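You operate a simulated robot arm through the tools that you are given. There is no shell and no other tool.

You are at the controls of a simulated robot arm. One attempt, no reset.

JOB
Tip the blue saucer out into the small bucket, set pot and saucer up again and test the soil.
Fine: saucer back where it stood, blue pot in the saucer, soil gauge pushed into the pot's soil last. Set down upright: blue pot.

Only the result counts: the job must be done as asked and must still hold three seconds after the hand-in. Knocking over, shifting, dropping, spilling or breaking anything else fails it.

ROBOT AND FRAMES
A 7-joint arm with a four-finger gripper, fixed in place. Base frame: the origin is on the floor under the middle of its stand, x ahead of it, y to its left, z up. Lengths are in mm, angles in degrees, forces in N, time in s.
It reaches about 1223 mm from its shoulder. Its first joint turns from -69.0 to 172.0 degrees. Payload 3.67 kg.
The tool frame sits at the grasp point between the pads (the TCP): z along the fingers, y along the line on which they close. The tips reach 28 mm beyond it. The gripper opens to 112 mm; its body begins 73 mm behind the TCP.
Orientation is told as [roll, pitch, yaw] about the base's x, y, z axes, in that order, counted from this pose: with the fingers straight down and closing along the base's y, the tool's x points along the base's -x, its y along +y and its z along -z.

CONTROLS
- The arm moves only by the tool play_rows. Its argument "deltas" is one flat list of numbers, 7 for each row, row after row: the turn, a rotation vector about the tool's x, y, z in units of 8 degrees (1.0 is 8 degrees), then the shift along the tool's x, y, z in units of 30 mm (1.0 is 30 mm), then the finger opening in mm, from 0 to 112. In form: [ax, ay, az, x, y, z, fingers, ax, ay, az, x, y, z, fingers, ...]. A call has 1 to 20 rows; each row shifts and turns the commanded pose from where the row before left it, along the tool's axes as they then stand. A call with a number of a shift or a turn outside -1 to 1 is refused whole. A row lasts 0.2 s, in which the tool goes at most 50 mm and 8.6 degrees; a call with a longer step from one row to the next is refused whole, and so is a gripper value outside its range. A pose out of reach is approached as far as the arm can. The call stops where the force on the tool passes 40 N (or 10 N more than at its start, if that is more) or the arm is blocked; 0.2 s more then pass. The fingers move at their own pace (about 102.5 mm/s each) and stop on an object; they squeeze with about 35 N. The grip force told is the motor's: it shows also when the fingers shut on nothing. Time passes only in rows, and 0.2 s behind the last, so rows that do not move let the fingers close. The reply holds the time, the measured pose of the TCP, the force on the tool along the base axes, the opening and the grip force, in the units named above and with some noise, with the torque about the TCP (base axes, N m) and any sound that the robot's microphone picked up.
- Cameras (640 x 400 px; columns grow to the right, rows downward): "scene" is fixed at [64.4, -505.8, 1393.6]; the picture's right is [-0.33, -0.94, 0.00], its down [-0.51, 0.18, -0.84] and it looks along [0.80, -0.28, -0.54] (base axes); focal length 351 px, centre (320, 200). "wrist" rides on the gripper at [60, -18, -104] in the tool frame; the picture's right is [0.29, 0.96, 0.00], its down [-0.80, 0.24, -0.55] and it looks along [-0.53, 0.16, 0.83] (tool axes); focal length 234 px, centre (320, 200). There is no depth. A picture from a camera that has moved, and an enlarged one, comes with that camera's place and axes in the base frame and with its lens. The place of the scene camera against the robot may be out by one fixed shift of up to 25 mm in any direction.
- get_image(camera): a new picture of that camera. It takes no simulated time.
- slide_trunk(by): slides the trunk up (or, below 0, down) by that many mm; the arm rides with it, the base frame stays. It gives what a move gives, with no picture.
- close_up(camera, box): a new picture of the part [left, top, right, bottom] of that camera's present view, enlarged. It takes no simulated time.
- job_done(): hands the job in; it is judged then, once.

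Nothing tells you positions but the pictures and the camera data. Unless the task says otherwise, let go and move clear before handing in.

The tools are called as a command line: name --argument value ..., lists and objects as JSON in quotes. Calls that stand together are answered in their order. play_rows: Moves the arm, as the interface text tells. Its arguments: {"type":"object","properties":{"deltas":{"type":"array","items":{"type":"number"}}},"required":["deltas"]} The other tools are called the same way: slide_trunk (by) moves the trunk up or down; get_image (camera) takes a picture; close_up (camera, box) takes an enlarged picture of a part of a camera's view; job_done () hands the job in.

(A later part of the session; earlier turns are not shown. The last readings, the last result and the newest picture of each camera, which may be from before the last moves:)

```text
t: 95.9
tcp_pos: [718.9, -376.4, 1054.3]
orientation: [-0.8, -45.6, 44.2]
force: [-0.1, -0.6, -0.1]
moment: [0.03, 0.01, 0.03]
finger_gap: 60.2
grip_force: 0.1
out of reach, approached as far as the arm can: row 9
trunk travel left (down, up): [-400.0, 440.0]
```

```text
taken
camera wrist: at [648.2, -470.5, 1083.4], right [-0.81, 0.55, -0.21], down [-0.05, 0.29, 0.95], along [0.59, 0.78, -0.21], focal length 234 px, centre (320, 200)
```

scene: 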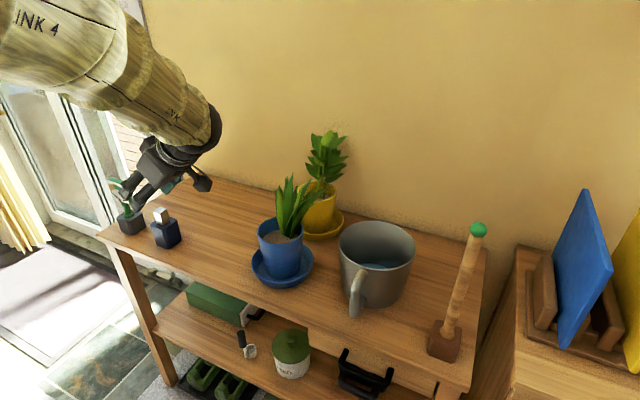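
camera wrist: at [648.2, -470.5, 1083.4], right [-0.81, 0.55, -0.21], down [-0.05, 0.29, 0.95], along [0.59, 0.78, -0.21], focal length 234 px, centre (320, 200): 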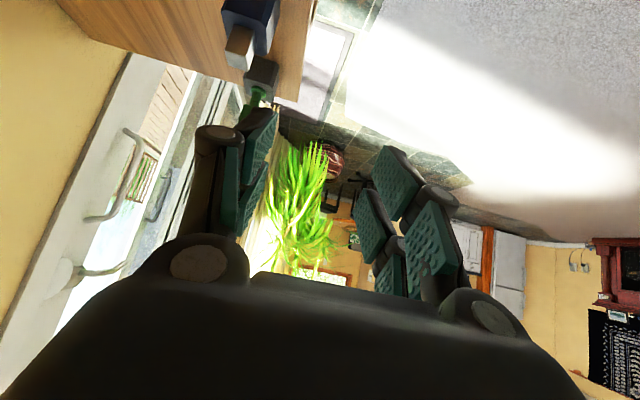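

That orientation is reachable. Next I move toward a pre-grasp point up and to the right of the gauge head, checking reach as I go.

play_rows --deltas '[0, 0, 0, -0.477, -0.4675, 0.809, 60, 0, 0, 0, -0.477, -0.4675, 0.809, 60, 0, 0, 0, -0.477, -0.4675, 0.809, 60, 0, 0, 0, -0.477, -0.4675, 0.809, 60]'

get_image --camera "scene"

get_image --camera "wrist"

```text
t: 96.9
tcp_pos: [833.5, -340.9, 1024.7]
orientation: [-0.8, -45.5, 44.2]
force: [0.7, -0.6, -0.2]
moment: [-0.01, -0.03, 0.03]
finger_gap: 60.0
grip_force: 0.1
trunk travel left (down, up): [-400.0, 440.0]
```

```text
taken
```

scene: 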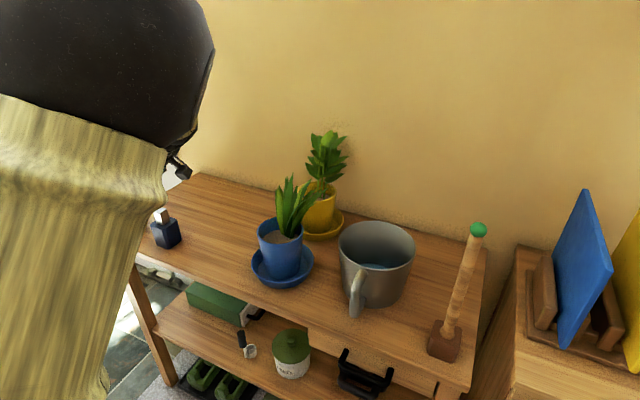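

```text
taken
camera wrist: at [763.3, -433.8, 1055.5], right [-0.81, 0.55, -0.21], down [-0.05, 0.29, 0.95], along [0.59, 0.78, -0.21], focal length 234 px, centre (320, 200)
```

wrist: 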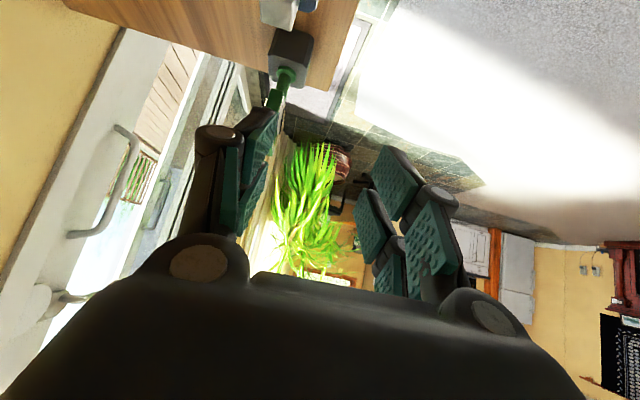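

Still tracking accurately. I'll continue with the second half of the move.

play_rows --deltas '[0, 0, 0, -0.477, -0.4675, 0.809, 60, 0, 0, 0, -0.477, -0.4675, 0.809, 60, 0, 0, 0, -0.477, -0.4675, 0.809, 60]'

get_image --camera "wrist"

get_image --camera "scene"

```text
t: 97.7
tcp_pos: [924.9, -312.8, 1004.6]
orientation: [-0.5, -45.4, 44.2]
force: [0.3, -0.2, 0.6]
moment: [0.03, 0.07, 0.04]
finger_gap: 60.1
grip_force: 0.1
trunk travel left (down, up): [-400.0, 440.0]
```

```text
taken
camera wrist: at [853.0, -406.3, 1034.9], right [-0.81, 0.55, -0.21], down [-0.05, 0.29, 0.95], along [0.59, 0.78, -0.21], focal length 234 px, centre (320, 200)
```

wrist: 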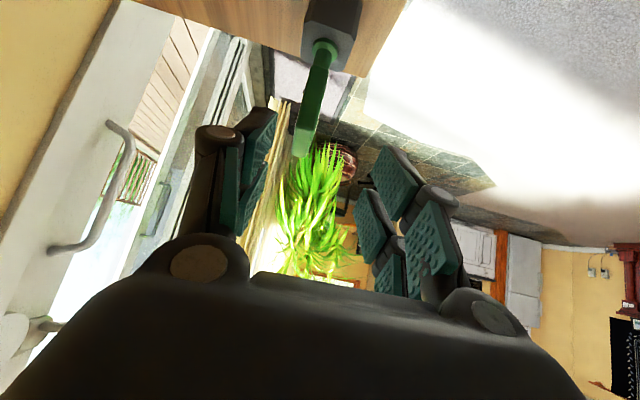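

```text
taken
```

scene: 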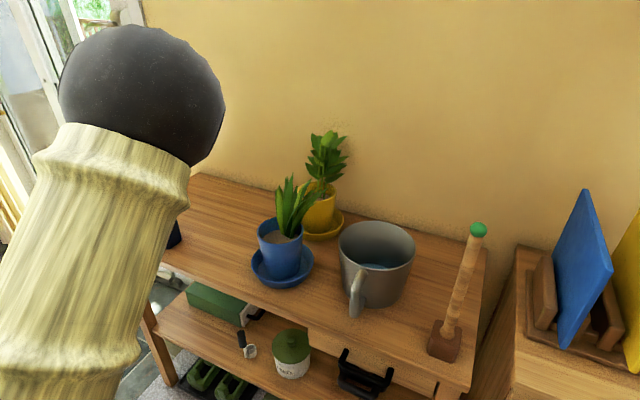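

The gauge head is seen edge-on, so its faces are parallel to my finger pads as intended. Zooming to measure its position.

close_up --camera "wrist" --box '[230, 0, 410, 180]'

```text
2.22 times, centred on (320, 90) of wrist
camera zoom: at [853.0, -406.3, 1034.9], right [-0.81, 0.55, -0.21], down [-0.05, 0.29, 0.95], along [0.59, 0.78, -0.21], focal length 520 px, centre (320, 444)
```

zoom: 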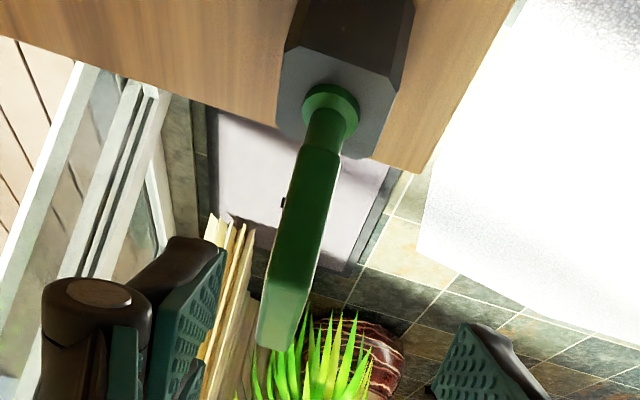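

The gauge axis sits about 13 mm to the -y side of my hand plane and about 96 mm ahead. I'll correct laterally, then approach along the finger direction and stop short to check.

play_rows --deltas '[0, 0, 0, 0, -0.44, 0, 60, 0, 0, 0, 0, 0, 0.7, 60, 0, 0, 0, 0, 0, 0.7, 60, 0, 0, 0, 0, 0, 0.7, 60]'

get_image --camera "wrist"

close_up --camera "wrist" --box '[200, 30, 440, 260]'

```text
t: 98.7
tcp_pos: [970.2, -294.3, 962.2]
orientation: [-0.8, -45.4, 44.3]
force: [0.2, 0.2, 0.3]
moment: [-0.01, 0.02, 0.03]
finger_gap: 59.9
grip_force: 0.1
trunk travel left (down, up): [-400.0, 440.0]
```

```text
taken
camera wrist: at [898.4, -387.9, 992.4], right [-0.81, 0.55, -0.21], down [-0.05, 0.29, 0.95], along [0.59, 0.78, -0.21], focal length 234 px, centre (320, 200)
```

wrist: 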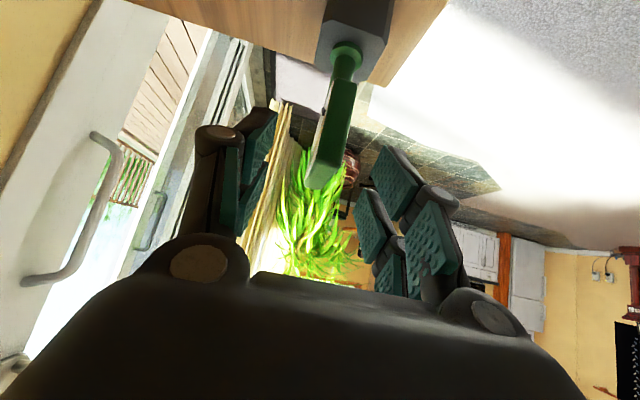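

```text
1.74 times, centred on (320, 145) of wrist
camera zoom: at [898.4, -387.9, 992.4], right [-0.81, 0.55, -0.21], down [-0.05, 0.29, 0.95], along [0.59, 0.78, -0.21], focal length 407 px, centre (320, 296)
```

zoom: 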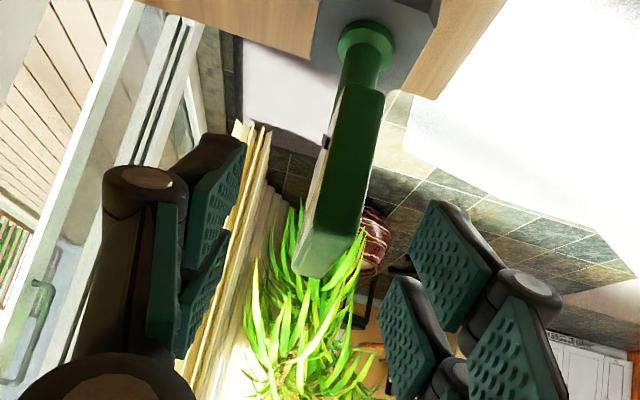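

I overshot laterally by about 4 mm. Correcting that, then completing the approach so the pads surround the head.

play_rows --deltas '[0, 0, 0, 0, 0.13, 0, 60, 0, 0, 0, 0, 0, 0.5, 60, 0, 0, 0, 0, 0, 0.5, 60, 0, 0, 0, 0, 0, 0.5, 60]'

close_up --camera "wrist" --box '[200, 30, 440, 260]'

```text
t: 99.7
tcp_pos: [987.8, -267.5, 930.1]
orientation: [-0.7, -45.5, 44.3]
force: [1.1, -0.3, 0.5]
moment: [0.02, -0.01, -0.01]
finger_gap: 60.2
grip_force: 0.0
trunk travel left (down, up): [-400.0, 440.0]
```

```text
1.74 times, centred on (320, 145) of wrist
camera zoom: at [916.6, -361.8, 961.0], right [-0.81, 0.55, -0.21], down [-0.05, 0.29, 0.95], along [0.59, 0.78, -0.21], focal length 407 px, centre (320, 296)
```

zoom: 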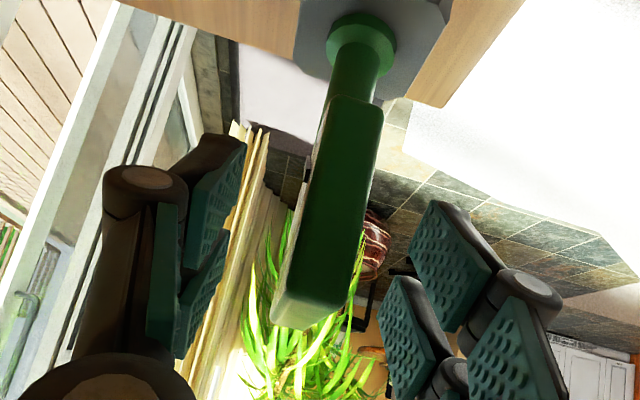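

Good. The last 26 mm plus a 3 mm lateral trim.

play_rows --deltas '[0, 0, 0, 0, -0.09, 0.45, 50, 0, 0, 0, 0, 0, 0.45, 50, 0, 0, 0, 0, 0, 0, 50]'

close_up --camera "wrist" --box '[200, 0, 440, 260]'

get_image --camera "scene"

```text
t: 100.5
tcp_pos: [1005.4, -256.9, 912.4]
orientation: [-0.8, -45.4, 44.2]
force: [0.2, -0.2, 0.5]
moment: [-0.02, 0.01, -0.03]
finger_gap: 50.0
grip_force: 0.1
trunk travel left (down, up): [-400.0, 440.0]
```

```text
1.54 times, centred on (320, 130) of wrist
camera zoom: at [932.9, -350.5, 942.4], right [-0.81, 0.55, -0.21], down [-0.05, 0.29, 0.95], along [0.59, 0.78, -0.21], focal length 360 px, centre (320, 308)
```

zoom: 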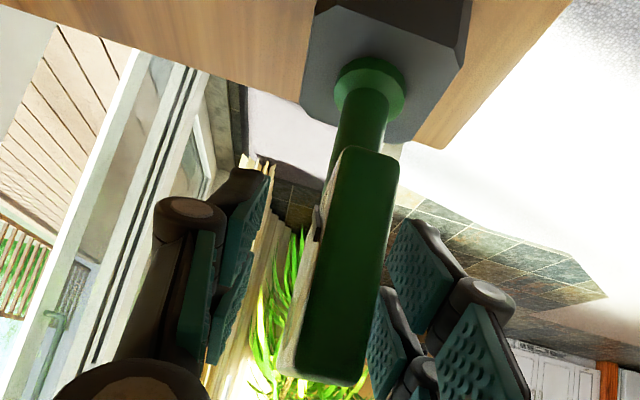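

```text
taken
```

scene: 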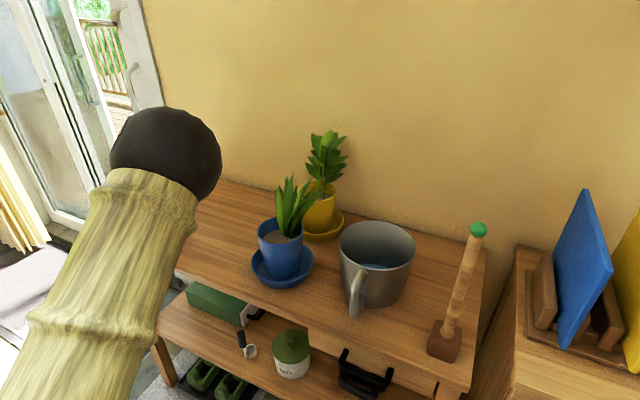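

The hand is centred on the gauge head. Closing on it.

play_rows --deltas '[0, 0, 0, 0, 0, 0, 30, 0, 0, 0, 0, 0, 0, 22, 0, 0, 0, 0, 0, 0, 0, 0, 0, 0, 0, 0, 0, 0]'

close_up --camera "wrist" --box '[200, 0, 440, 260]'

```text
t: 101.5
tcp_pos: [1004.1, -255.7, 912.8]
orientation: [-0.9, -45.5, 44.3]
force: [-2.2, 1.2, -0.6]
moment: [0.13, 0.13, 0.04]
finger_gap: 17.6
grip_force: 35.0
trunk travel left (down, up): [-400.0, 440.0]
```

```text
1.54 times, centred on (320, 130) of wrist
camera zoom: at [932.8, -350.2, 942.4], right [-0.81, 0.55, -0.21], down [-0.05, 0.29, 0.95], along [0.59, 0.78, -0.21], focal length 360 px, centre (320, 308)
```

zoom: 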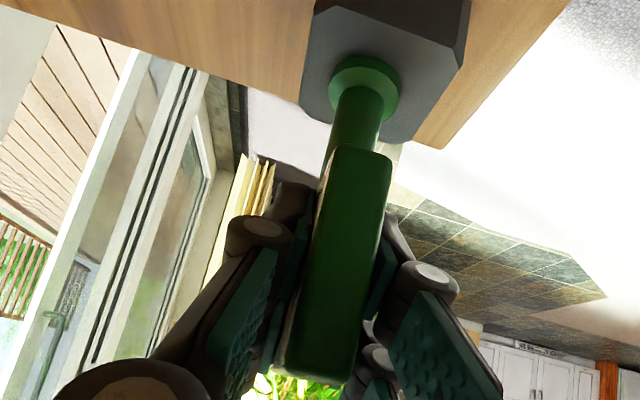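

The head is held at 17.6 mm. Pulling the gauge straight up out of its block.

play_rows --deltas '[0, 0, 0, -0.12, 0, -0.118, 0, 0, 0, 0, -0.238, 0, -0.2337, 0, 0, 0, 0, -0.238, 0, -0.2337, 0, 0, 0, 0, -0.238, 0, -0.2337, 0]'

close_up --camera "wrist" --box '[200, 0, 440, 260]'

```text
t: 102.5
tcp_pos: [1003.8, -256.2, 946.5]
orientation: [-0.9, -45.5, 44.3]
force: [0.1, -0.3, -0.6]
moment: [0.02, -0.02, 0.04]
finger_gap: 17.6
grip_force: 35.0
trunk travel left (down, up): [-400.0, 440.0]
```

```text
1.54 times, centred on (320, 130) of wrist
camera zoom: at [932.2, -350.2, 977.1], right [-0.81, 0.55, -0.21], down [-0.05, 0.29, 0.95], along [0.59, 0.78, -0.21], focal length 360 px, centre (320, 308)
```

zoom: 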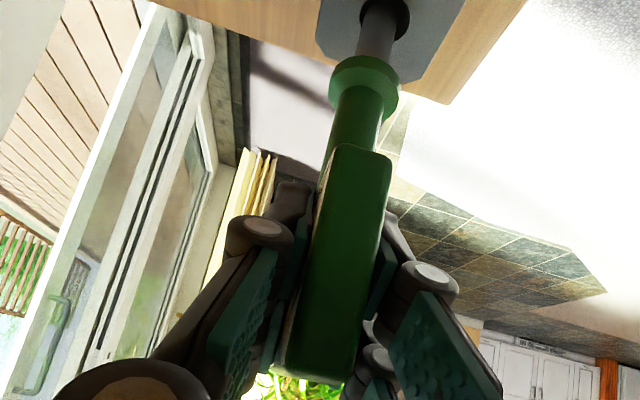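

The grey probe is sliding out of the block, which isn't moving. Continuing up.

play_rows --deltas '[0, 0, 0, -0.238, 0, -0.2337, 0, 0, 0, 0, -0.357, 0, -0.35, 0, 0, 0, 0, -0.357, 0, -0.35, 0, 0, 0, 0, -0.357, 0, -0.35, 0]'

close_up --camera "wrist" --box '[200, 0, 440, 260]'

get_image --camera "scene"

```text
t: 103.5
tcp_pos: [1004.1, -255.3, 1003.3]
orientation: [-0.7, -45.5, 44.4]
force: [-0.6, -0.6, -0.3]
moment: [-0.03, 0.0, 0.01]
finger_gap: 17.9
grip_force: 35.4
trunk travel left (down, up): [-400.0, 440.0]
```

```text
1.54 times, centred on (320, 130) of wrist
camera zoom: at [933.4, -349.6, 1032.5], right [-0.81, 0.55, -0.22], down [-0.05, 0.29, 0.95], along [0.59, 0.78, -0.21], focal length 360 px, centre (320, 308)
```

zoom: 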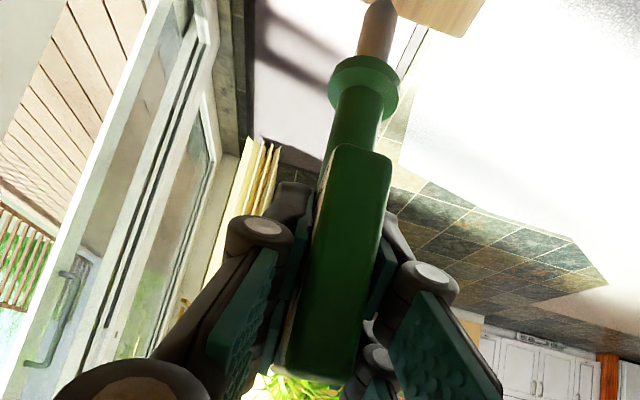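

```text
taken
```

scene: 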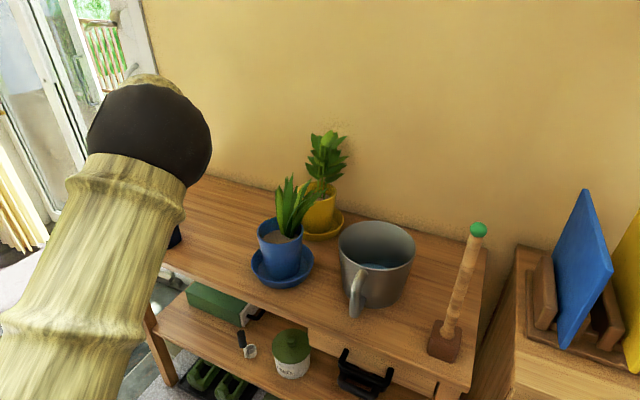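

The probe, which has a pointed tip, is out and the block is undisturbed. I'll carry the gauge up and back to the open area in front of the table, keeping it vertical.

play_rows --deltas '[0, 0, 0, -0.68, 0, -0.666, 0, 0, 0, 0, -0.68, 0, -0.666, 0, 0, 0, 0, 0.611, 0.34, -0.622, 0, 0, 0, 0, 0.611, 0.34, -0.622, 0, 0, 0, 0, 0.611, 0.34, -0.622, 0, 0, 0, 0, 0.611, 0.34, -0.622, 0, 0, 0, 0, 0.611, 0.34, -0.622, 0, 0, 0, 0, 0.611, 0.34, -0.622, 0, 0, 0, 0, 0.611, 0.34, -0.622, 0, 0, 0, 0, 0.611, 0.34, -0.622, 0, 0, 0, 0, 0.611, 0.34, -0.622, 0, 0, 0, 0, 0.611, 0.34, -0.622, 0, 0, 0, 0, 0.611, 0.34, -0.622, 0]'

get_image --camera "scene"

get_image --camera "wrist"

```text
t: 106.3
tcp_pos: [718.9, -382.7, 1057.3]
orientation: [-0.4, -45.8, 44.0]
force: [0.9, -0.4, -0.1]
moment: [0.01, 0.05, 0.01]
finger_gap: 17.6
grip_force: 34.7
trunk travel left (down, up): [-400.0, 440.0]
```

```text
taken
```

scene: 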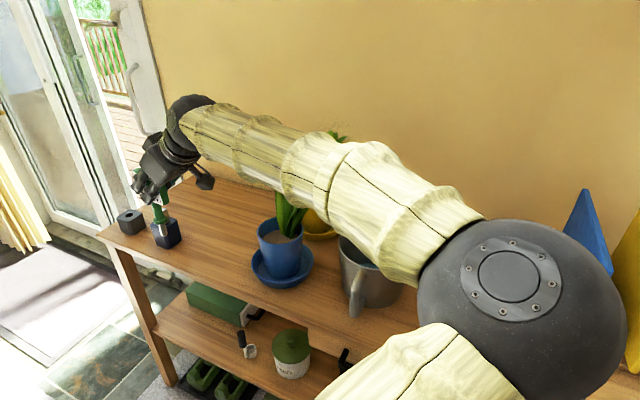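

```text
taken
camera wrist: at [648.1, -475.6, 1086.4], right [-0.81, 0.55, -0.21], down [-0.05, 0.29, 0.96], along [0.59, 0.78, -0.2], focal length 234 px, centre (320, 200)
```

wrist: 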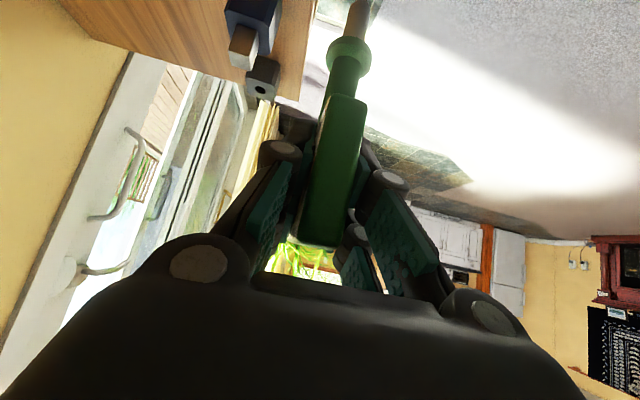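

The arm's elbow has swung to the right side, well clear of everything. I'll rotate the hand about the vertical back toward yaw 0, keeping the gauge vertical.

play_rows --deltas '[0.716, 0, 0.697, 0, 0, 0, 0, 0.716, 0, 0.697, 0, 0, 0, 0, 0.716, 0, 0.697, 0, 0, 0, 0, 0.716, 0, 0.697, 0, 0, 0, 0, 0.716, 0, 0.697, 0, 0, 0, 0, 0.35, 0, 0.34, 0, 0, 0, 0]'

get_image --camera "scene"

get_image --camera "wrist"

```text
t: 107.7
tcp_pos: [717.2, -372.5, 1058.8]
orientation: [-0.9, -46.0, 0.4]
force: [0.1, 0.1, -0.7]
moment: [-0.03, 0.02, 0.01]
finger_gap: 17.6
grip_force: 34.8
trunk travel left (down, up): [-400.0, 440.0]
```

```text
taken
```

scene: 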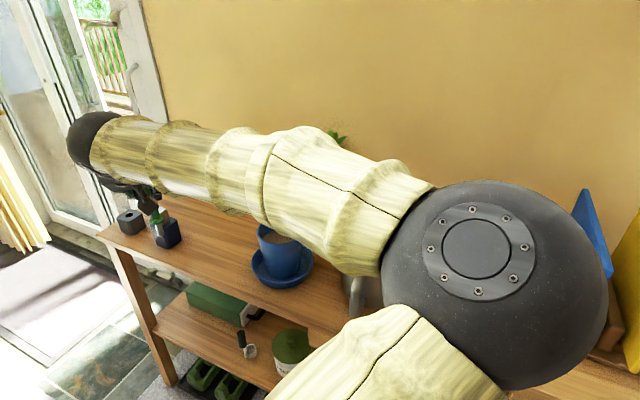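

```text
taken
camera wrist: at [601.4, -390.8, 1088.2], right [-0.2, 0.96, -0.22], down [0.16, 0.25, 0.96], along [0.97, 0.15, -0.2], focal length 234 px, centre (320, 200)
```

wrist: 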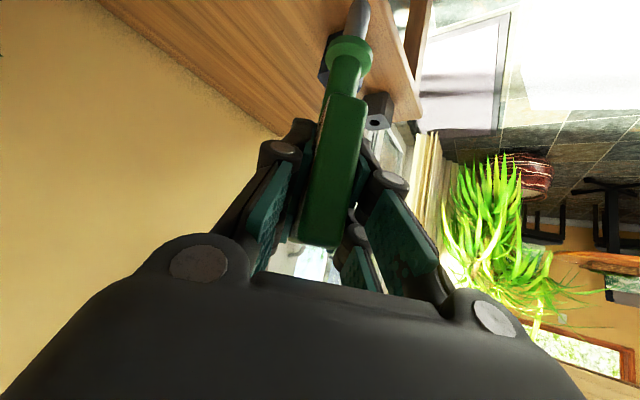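

Yaw is back to 0 with the gauge vertical. Next I move in front of the pot and tilt the hand more downward in free air, to measure the soil hole with the wrist camera.

play_rows --deltas '[0, 0, 0, 0.468, -0.82, -0.413, 0, 0, 0, 0, 0.468, -0.82, -0.413, 0, 0, 0, 0, 0.468, -0.82, -0.413, 0, 0, 0, 0, 0.468, -0.82, -0.413, 0, 0, 0, 0, 0.468, -0.82, -0.413, 0, 0, 0, 0, 0.468, -0.82, -0.413, 0]'

get_image --camera "scene"

get_image --camera "wrist"

```text
t: 109.1
tcp_pos: [606.6, -522.3, 1050.1]
orientation: [-0.9, -45.8, 0.5]
force: [0.6, -0.4, -0.9]
moment: [0.05, -0.01, 0.02]
finger_gap: 17.6
grip_force: 35.2
trunk travel left (down, up): [-400.0, 440.0]
```

```text
taken
```

scene: 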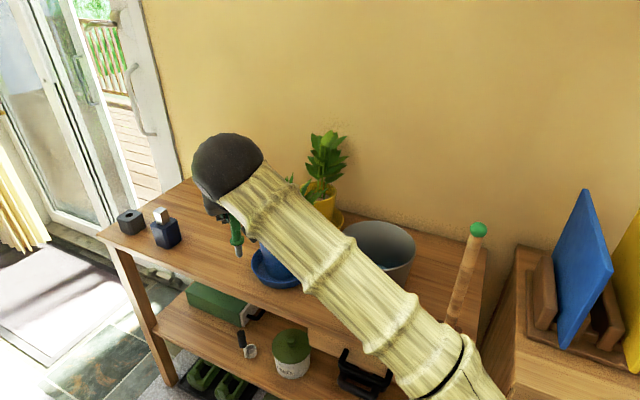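

```text
taken
camera wrist: at [489.0, -539.8, 1080.4], right [-0.2, 0.96, -0.22], down [0.16, 0.25, 0.96], along [0.97, 0.16, -0.2], focal length 234 px, centre (320, 200)
```

wrist: 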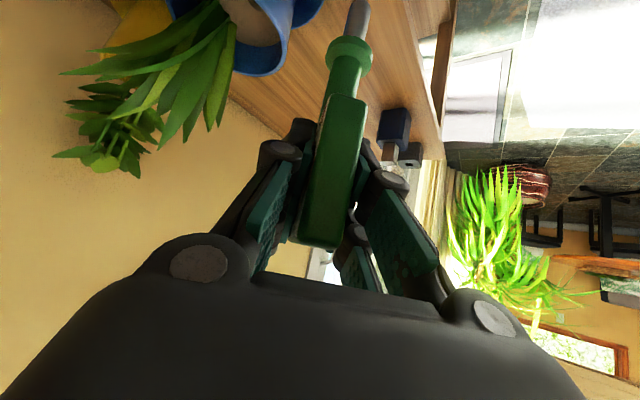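

The pot and soil are visible at the upper left. Tilting the hand 26° more downward (free air) to look into the pot.

play_rows --deltas '[0, 0.8125, 0, 0, 0, 0, 0, 0, 0.8125, 0, 0, 0, 0, 0, 0, 0.8125, 0, 0, 0, 0, 0, 0, 0.8125, 0, 0, 0, 0, 0]'

get_image --camera "wrist"

get_image --camera "scene"

```text
t: 110.1
tcp_pos: [605.4, -520.7, 1053.5]
orientation: [-0.7, -20.0, 0.2]
force: [-0.2, 0.7, -0.7]
moment: [0.0, -0.03, 0.03]
finger_gap: 17.5
grip_force: 34.6
trunk travel left (down, up): [-400.0, 440.0]
```

```text
taken
camera wrist: at [513.8, -537.4, 1129.4], right [-0.27, 0.96, -0.11], down [0.56, 0.25, 0.79], along [0.78, 0.15, -0.6], focal length 234 px, centre (320, 200)
```

wrist: 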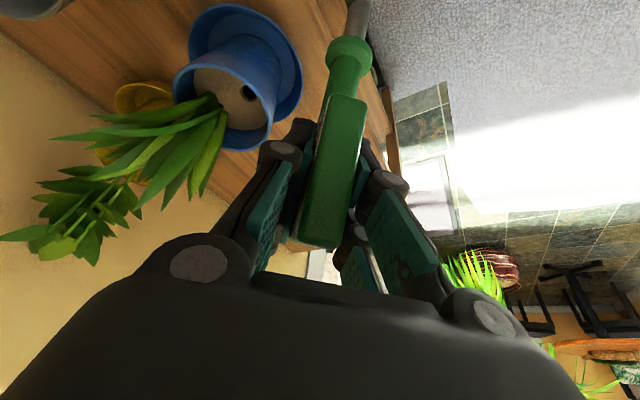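

```text
taken
```

scene: 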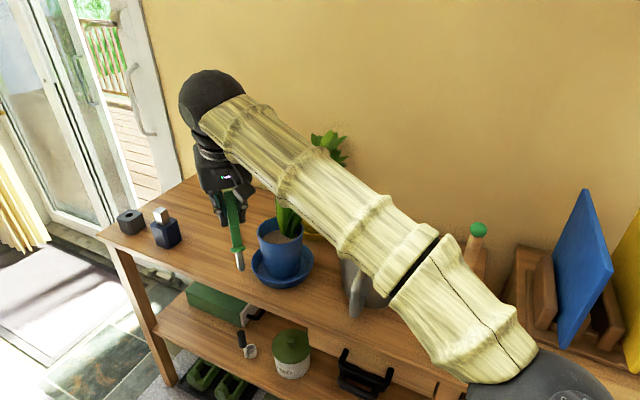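

Excellent view: the hole is visible, and the scene camera also sees the gauge and pot. Zooming in on both.

close_up --camera "wrist" --box '[160, 0, 320, 160]'

close_up --camera "scene" --box '[190, 140, 330, 300]'

close_up --camera "wrist" --box '[280, 0, 420, 130]'

```text
2.50 times, centred on (240, 80) of wrist
camera zoom: at [513.8, -537.4, 1129.4], right [-0.27, 0.96, -0.11], down [0.56, 0.25, 0.79], along [0.78, 0.15, -0.6], focal length 585 px, centre (520, 500)
```

zoom: 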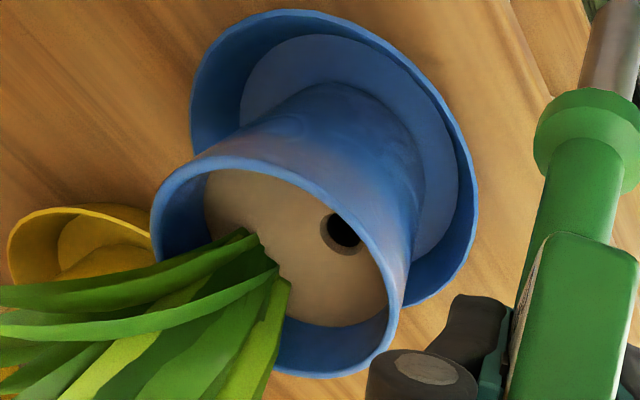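

```text
2.50 times, centred on (260, 220) of scene
camera zoom: at [64.4, -505.8, 1393.6], right [-0.33, -0.94, 0.0], down [-0.51, 0.18, -0.84], along [0.8, -0.28, -0.54], focal length 877 px, centre (470, 150)
```

zoom: 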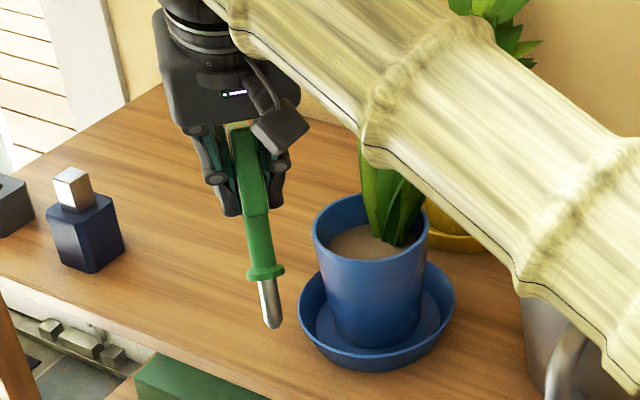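

```text
3.08 times, centred on (350, 65) of wrist
camera zoom: at [513.8, -537.4, 1129.4], right [-0.27, 0.96, -0.11], down [0.56, 0.25, 0.79], along [0.78, 0.15, -0.6], focal length 720 px, centre (228, 615)
```

zoom: 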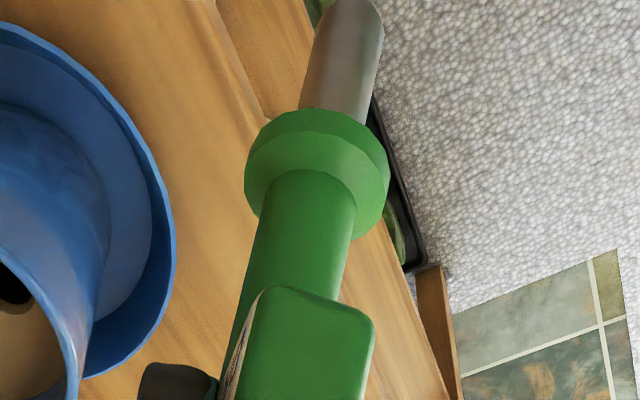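

I now have a good triangulation: the hole is at (683.6, -607.4, 871), and the gauge axis passes within about 1 mm of the TCP. I'll tilt back so the gauge is vertical and verify orientation.

play_rows --deltas '[0, -0.797, 0, 0, 0, 0, 0, 0, -0.797, 0, 0, 0, 0, 0, 0, -0.797, 0, 0, 0, 0, 0, 0, -0.797, 0, 0, 0, 0, 0, 0, 0, 0, 0, 0, 0, 0]'

close_up --camera "scene" --box '[190, 140, 330, 300]'

```text
t: 111.3
tcp_pos: [606.3, -518.8, 1052.3]
orientation: [-1.1, -45.5, 0.5]
force: [0.3, 1.1, -1.0]
moment: [-0.02, 0.0, -0.01]
finger_gap: 17.6
grip_force: 35.2
trunk travel left (down, up): [-400.0, 440.0]
```

```text
2.50 times, centred on (260, 220) of scene
camera zoom: at [64.4, -505.8, 1393.6], right [-0.33, -0.94, 0.0], down [-0.51, 0.18, -0.84], along [0.8, -0.28, -0.54], focal length 877 px, centre (470, 150)
```

zoom: 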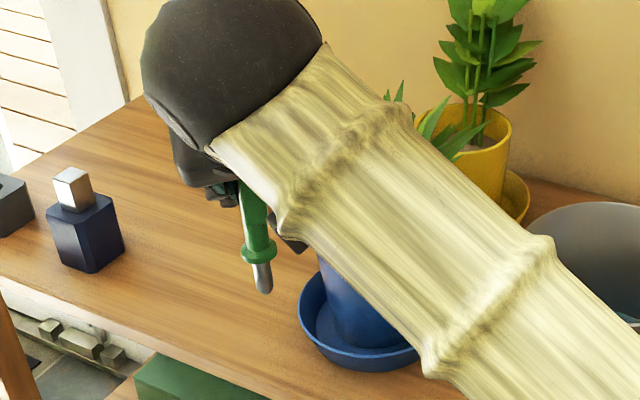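

The gauge is vertical and matches prediction within about 1–2 mm in the scene view. Next I move it directly above the hole, with the tip still above the pot rim.

play_rows --deltas '[0, 0, 0, -0.34, -0.6, 0.392, 0, 0, 0, 0, -0.42, -0.745, 0.49, 0, 0, 0, 0, -0.42, -0.745, 0.49, 0, 0, 0, 0, -0.34, -0.6, 0.392, 0, 0, 0, 0, -0.17, -0.29, 0.196, 0, 0, 0, 0, 0, 0, 0, 0]'

get_image --camera "wrist"

get_image --camera "scene"

```text
t: 112.7
tcp_pos: [684.2, -610.3, 1047.7]
orientation: [-0.8, -45.5, 0.4]
force: [0.0, -0.8, -1.0]
moment: [0.0, -0.01, 0.03]
finger_gap: 17.7
grip_force: 34.6
trunk travel left (down, up): [-400.0, 440.0]
```

```text
taken
camera wrist: at [568.2, -627.9, 1077.1], right [-0.2, 0.96, -0.21], down [0.16, 0.25, 0.95], along [0.97, 0.16, -0.21], focal length 234 px, centre (320, 200)
```

wrist: 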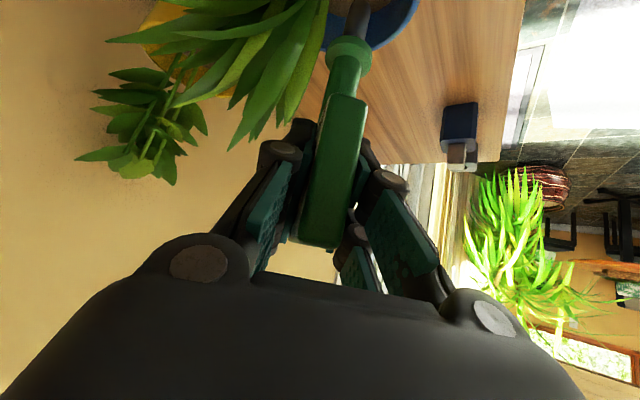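

```text
taken
```

scene: 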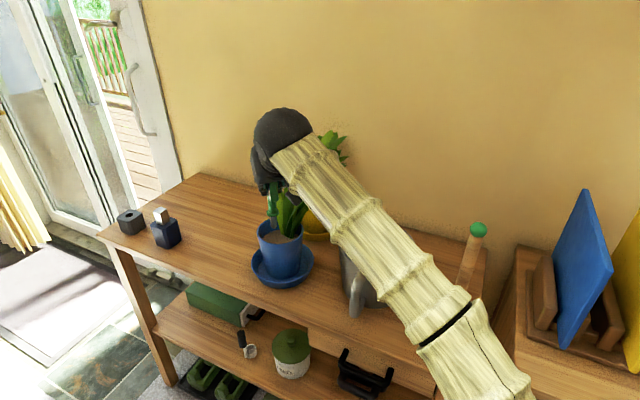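

The gauge is visible above the pot from the scene camera. Zooming to check alignment.

close_up --camera "scene" --box '[235, 165, 325, 295]'

close_up --camera "wrist" --box '[270, 0, 450, 120]'

```text
3.08 times, centred on (280, 230) of scene
camera zoom: at [64.4, -505.8, 1393.6], right [-0.33, -0.94, 0.0], down [-0.51, 0.18, -0.84], along [0.8, -0.28, -0.54], focal length 1079 px, centre (443, 108)
```

zoom: 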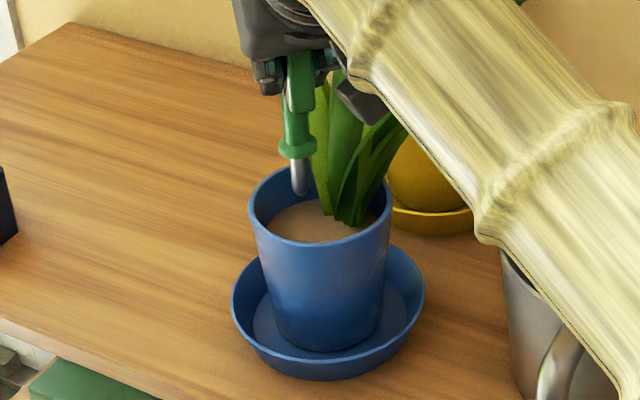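

```text
3.33 times, centred on (360, 60) of wrist
camera zoom: at [568.2, -627.9, 1077.1], right [-0.2, 0.96, -0.21], down [0.16, 0.25, 0.95], along [0.97, 0.16, -0.21], focal length 781 px, centre (187, 667)
```

zoom: 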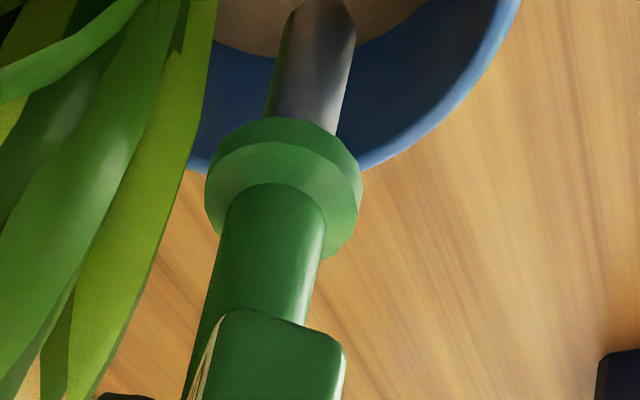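

Alignment looks right to within about 1–2 mm; a 1 mm trim in +Y is indicated. I'll descend slowly until the tip is just above the soil.

play_rows --deltas '[0, 0, 0, 0.2, 0.04, 0.197, 0, 0, 0, 0, 0.238, 0, 0.2336, 0, 0, 0, 0, 0.238, 0, 0.2336, 0, 0, 0, 0, 0.238, 0, 0.2336, 0, 0, 0, 0, 0, 0, 0, 0]'

close_up --camera "scene" --box '[235, 165, 325, 295]'

close_up --camera "wrist" --box '[270, 0, 450, 120]'

```text
t: 113.9
tcp_pos: [683.4, -609.0, 1011.2]
orientation: [-0.8, -45.4, 0.3]
force: [-0.5, 0.2, 0.2]
moment: [0.0, 0.03, 0.01]
finger_gap: 17.3
grip_force: 34.8
trunk travel left (down, up): [-400.0, 440.0]
```

```text
3.08 times, centred on (280, 230) of scene
camera zoom: at [64.4, -505.8, 1393.6], right [-0.33, -0.94, 0.0], down [-0.51, 0.18, -0.84], along [0.8, -0.28, -0.54], focal length 1079 px, centre (443, 108)
```

zoom: 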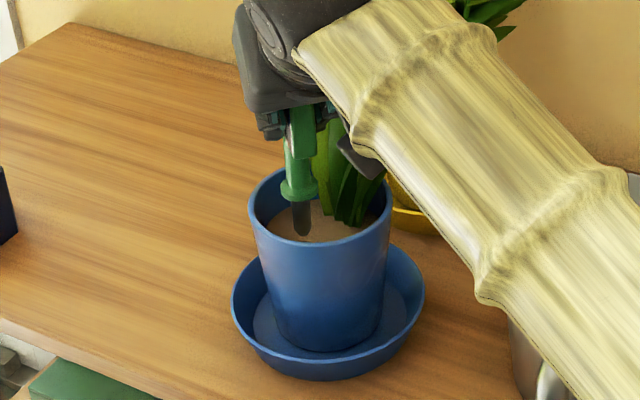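

```text
3.33 times, centred on (360, 60) of wrist
camera zoom: at [568.1, -626.5, 1040.1], right [-0.2, 0.96, -0.21], down [0.17, 0.25, 0.95], along [0.97, 0.15, -0.21], focal length 781 px, centre (187, 667)
```

zoom: 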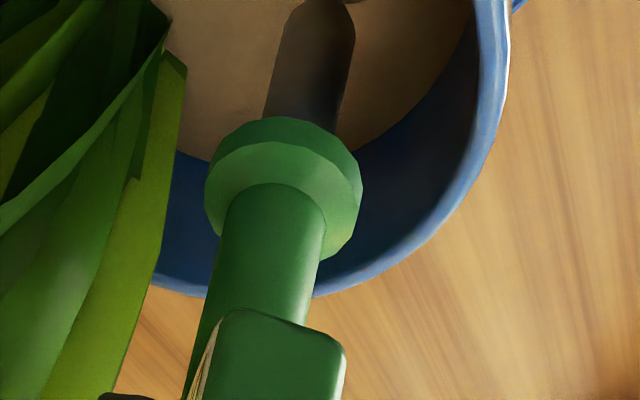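

The tip is close to the soil, and a dark spot (the hole edge) is showing right behind the probe tip. Descending in small steps with force checks.

play_rows --deltas '[0, 0, 0, 0.12, 0.02, 0.117, 0, 0, 0, 0, 0.12, 0, 0.117, 0, 0, 0, 0, 0, 0, 0, 0]'

close_up --camera "wrist" --box '[300, 0, 420, 60]'

close_up --camera "scene" --box '[250, 190, 310, 260]'

```text
t: 114.7
tcp_pos: [682.5, -610.4, 1000.7]
orientation: [-0.8, -45.5, 0.4]
force: [-0.3, -0.7, -0.5]
moment: [0.01, -0.02, -0.01]
finger_gap: 17.5
grip_force: 34.6
trunk travel left (down, up): [-400.0, 440.0]
```

```text
5.33 times, centred on (360, 30) of wrist
camera zoom: at [567.1, -627.7, 1030.5], right [-0.2, 0.96, -0.21], down [0.16, 0.25, 0.95], along [0.97, 0.16, -0.21], focal length 1249 px, centre (107, 1107)
```

zoom: 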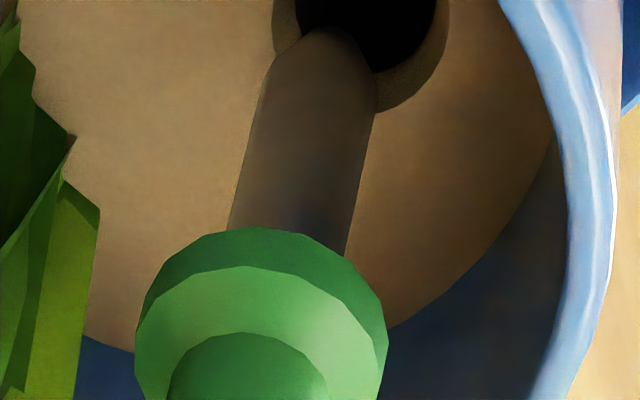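

```text
5.71 times, centred on (280, 225) of scene
camera zoom: at [64.4, -505.8, 1393.6], right [-0.33, -0.94, 0.0], down [-0.51, 0.18, -0.84], along [0.8, -0.28, -0.54], focal length 2004 px, centre (549, 57)
```

zoom: 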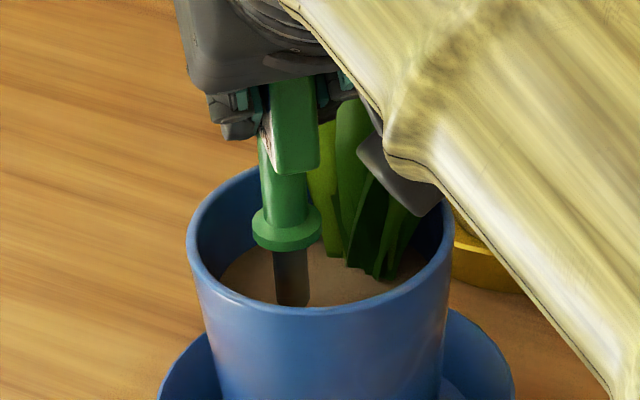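

The hole is clearly visible now beside the probe tip. Compared with the hole centre, the probe needs to shift about (+1.4, +3.7) mm, so I'll apply that and look again.

play_rows --deltas '[0, 0, 0, -0.03, 0.12, 0.031, 0, 0, 0, 0, 0, 0, 0, 0]'

close_up --camera "wrist" --box '[300, 0, 420, 60]'

```text
t: 115.3
tcp_pos: [684.7, -604.6, 1000.7]
orientation: [-0.9, -45.6, 0.5]
force: [-0.8, -0.3, -0.4]
moment: [-0.01, 0.02, -0.02]
finger_gap: 17.6
grip_force: 34.4
trunk travel left (down, up): [-400.0, 440.0]
```

```text
5.33 times, centred on (360, 30) of wrist
camera zoom: at [568.8, -622.7, 1030.7], right [-0.2, 0.96, -0.22], down [0.16, 0.25, 0.95], along [0.97, 0.16, -0.21], focal length 1249 px, centre (107, 1107)
```

zoom: 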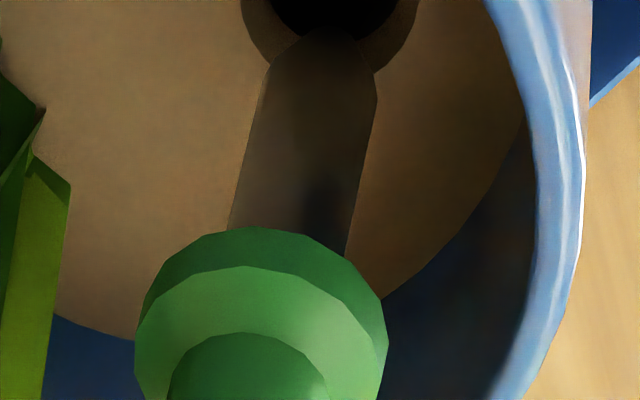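

Now the probe axis points at the centre of the hole ring. After a 1 mm trim I'll push down 12 mm and check forces.

play_rows --deltas '[0, 0, 0, 0.1, -0.033, 0.08, 0, 0, 0, 0, 0.1, 0, 0.098, 0, 0, 0, 0, 0.1, 0, 0.098, 0, 0, 0, 0, 0, 0, 0, 0]'

close_up --camera "wrist" --box '[300, 0, 420, 60]'

close_up --camera "scene" --box '[250, 190, 310, 260]'

```text
t: 116.3
tcp_pos: [684.8, -606.5, 986.1]
orientation: [-0.7, -45.6, 0.4]
force: [-3.0, -0.7, 0.1]
moment: [-0.07, 0.23, -0.03]
finger_gap: 17.4
grip_force: 35.1
trunk travel left (down, up): [-400.0, 440.0]
```

```text
5.33 times, centred on (360, 30) of wrist
camera zoom: at [568.8, -624.4, 1016.7], right [-0.2, 0.96, -0.21], down [0.16, 0.25, 0.95], along [0.97, 0.16, -0.21], focal length 1249 px, centre (107, 1107)
```

zoom: 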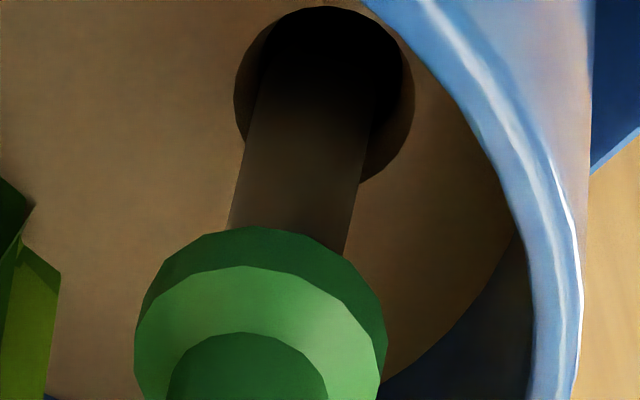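

```text
5.71 times, centred on (280, 225) of scene
camera zoom: at [64.4, -505.8, 1393.6], right [-0.33, -0.94, 0.0], down [-0.51, 0.18, -0.84], along [0.8, -0.28, -0.54], focal length 2004 px, centre (549, 57)
```

zoom: 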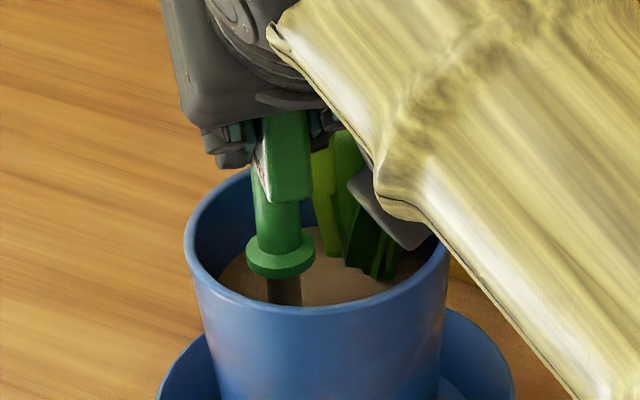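

The probe has entered the hole, and the light -3 N in X agrees with the picture that I should shift about 1.5 mm in -X. Correcting and continuing down.

play_rows --deltas '[0, 0, 0, 0.035, 0, -0.036, 0, 0, 0, 0, 0.1, 0, 0.098, 0, 0, 0, 0, 0.1, 0, 0.098, 0, 0, 0, 0, 0, 0, 0, 0]'

close_up --camera "wrist" --box '[300, 0, 420, 60]'

```text
t: 117.3
tcp_pos: [683.5, -608.3, 977.9]
orientation: [-0.9, -45.4, 0.5]
force: [-1.6, 1.2, -0.4]
moment: [0.15, 0.16, 0.02]
finger_gap: 17.6
grip_force: 34.8
trunk travel left (down, up): [-400.0, 440.0]
```

```text
5.33 times, centred on (360, 30) of wrist
camera zoom: at [567.4, -625.8, 1008.5], right [-0.2, 0.96, -0.21], down [0.17, 0.25, 0.95], along [0.97, 0.16, -0.21], focal length 1249 px, centre (107, 1107)
```

zoom: 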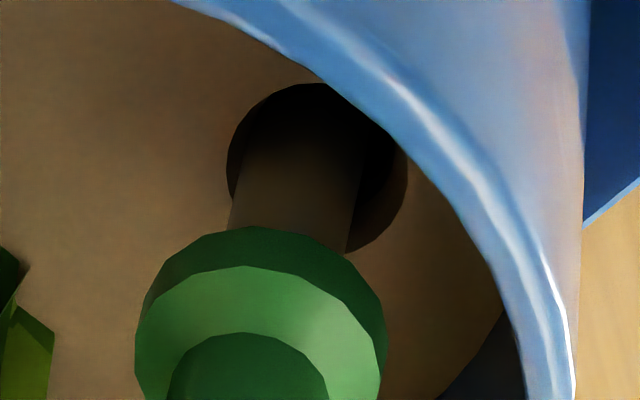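

Forces stay tiny. One more small trim (-1.2, +1.2), then continue down.

play_rows --deltas '[0, 0, 0, 0.028, 0.04, -0.0285, 0, 0, 0, 0, 0.1, 0, 0.098, 0, 0, 0, 0, 0.1, 0, 0.098, 0, 0, 0, 0, 0, 0, 0, 0]'

close_up --camera "wrist" --box '[300, 0, 420, 60]'

close_up --camera "scene" --box '[235, 180, 325, 300]'

```text
t: 118.3
tcp_pos: [681.6, -606.3, 970.8]
orientation: [-0.8, -45.4, 0.5]
force: [0.4, 0.3, -0.6]
moment: [-0.01, -0.02, 0.02]
finger_gap: 17.8
grip_force: 35.2
trunk travel left (down, up): [-400.0, 440.0]
```

```text
5.33 times, centred on (360, 30) of wrist
camera zoom: at [566.0, -623.5, 1000.4], right [-0.2, 0.96, -0.22], down [0.16, 0.25, 0.95], along [0.97, 0.15, -0.21], focal length 1249 px, centre (107, 1107)
```

zoom: 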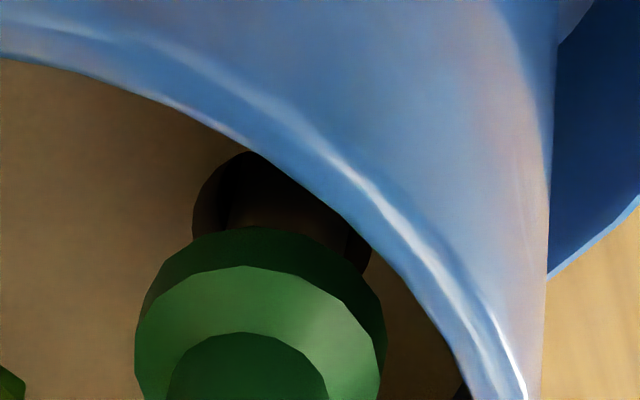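

```text
3.33 times, centred on (280, 240) of scene
camera zoom: at [64.4, -505.8, 1393.6], right [-0.33, -0.94, 0.0], down [-0.51, 0.18, -0.84], along [0.8, -0.28, -0.54], focal length 1169 px, centre (453, 67)
```

zoom: 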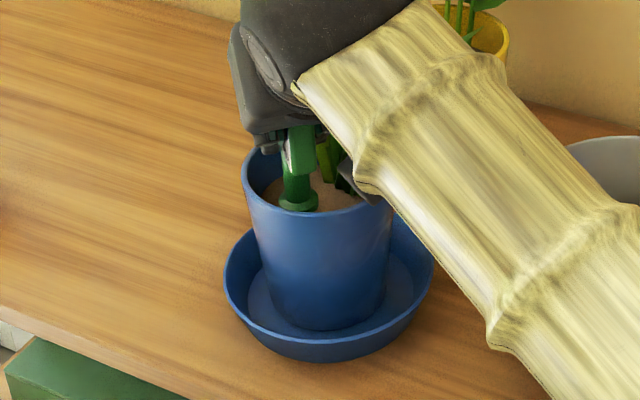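

Free and well-guided. About 13 mm remain until the flange meets the soil; lowering carefully.

play_rows --deltas '[0, 0, 0, 0.1, 0, 0.098, 0, 0, 0, 0, 0.1, 0, 0.098, 0, 0, 0, 0, 0, 0, 0, 0]'

play_rows --deltas '[0, 0, 0, 0.06, 0, 0.059, 0, 0, 0, 0, 0, 0, 0, 0]'

close_up --camera "scene" --box '[235, 180, 325, 300]'

```text
t: 119.1
tcp_pos: [682.1, -607.1, 963.3]
orientation: [-0.9, -45.6, 0.5]
force: [0.4, -0.2, -0.1]
moment: [0.0, -0.02, 0.04]
finger_gap: 17.7
grip_force: 35.3
trunk travel left (down, up): [-400.0, 440.0]
```

```text
t: 119.7
tcp_pos: [681.0, -606.7, 960.1]
orientation: [-0.8, -45.5, 0.4]
force: [0.3, -0.4, -1.1]
moment: [0.01, 0.01, 0.0]
finger_gap: 17.3
grip_force: 35.3
trunk travel left (down, up): [-400.0, 440.0]
```

```text
3.33 times, centred on (280, 240) of scene
camera zoom: at [64.4, -505.8, 1393.6], right [-0.33, -0.94, 0.0], down [-0.51, 0.18, -0.84], along [0.8, -0.28, -0.54], focal length 1169 px, centre (453, 67)
```

zoom: 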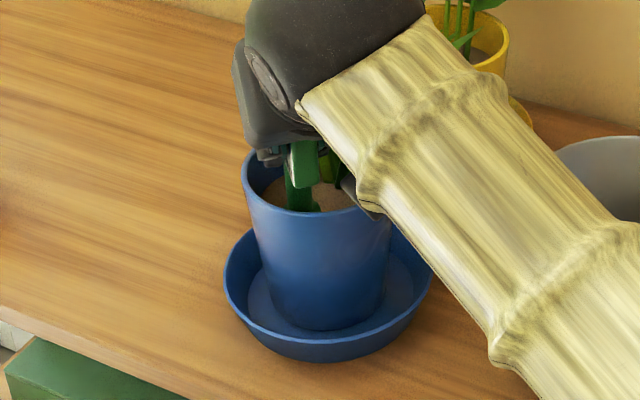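

No resistance yet. Continuing in 2 mm steps until the flange seats.

play_rows --deltas '[0, 0, 0, 0.05, 0, 0.049, 0, 0, 0, 0, 0, 0, 0, 0]'

play_rows --deltas '[0, 0, 0, 0.05, 0, 0.049, 0, 0, 0, 0, 0, 0, 0, 0]'

play_rows --deltas '[0, 0, 0, 0.05, 0, 0.049, 0, 0, 0, 0, 0, 0, 0, 0]'

```text
t: 120.3
tcp_pos: [681.5, -606.9, 957.4]
orientation: [-0.9, -45.5, 0.3]
force: [-0.4, -0.1, -1.4]
moment: [0.03, 0.04, -0.02]
finger_gap: 17.7
grip_force: 34.6
trunk travel left (down, up): [-400.0, 440.0]
```

```text
t: 120.9
tcp_pos: [680.5, -605.6, 957.4]
orientation: [-0.8, -45.6, 0.5]
force: [0.6, 0.4, 1.9]
moment: [-0.01, -0.1, -0.03]
finger_gap: 17.6
grip_force: 35.0
trunk travel left (down, up): [-400.0, 440.0]
```

```text
t: 121.5
tcp_pos: [680.2, -605.4, 955.4]
orientation: [-0.9, -45.8, 0.5]
force: [3.7, -1.2, 14.3]
moment: [-0.08, -0.38, 0.0]
finger_gap: 17.8
grip_force: 34.7
trunk travel left (down, up): [-400.0, 440.0]
```

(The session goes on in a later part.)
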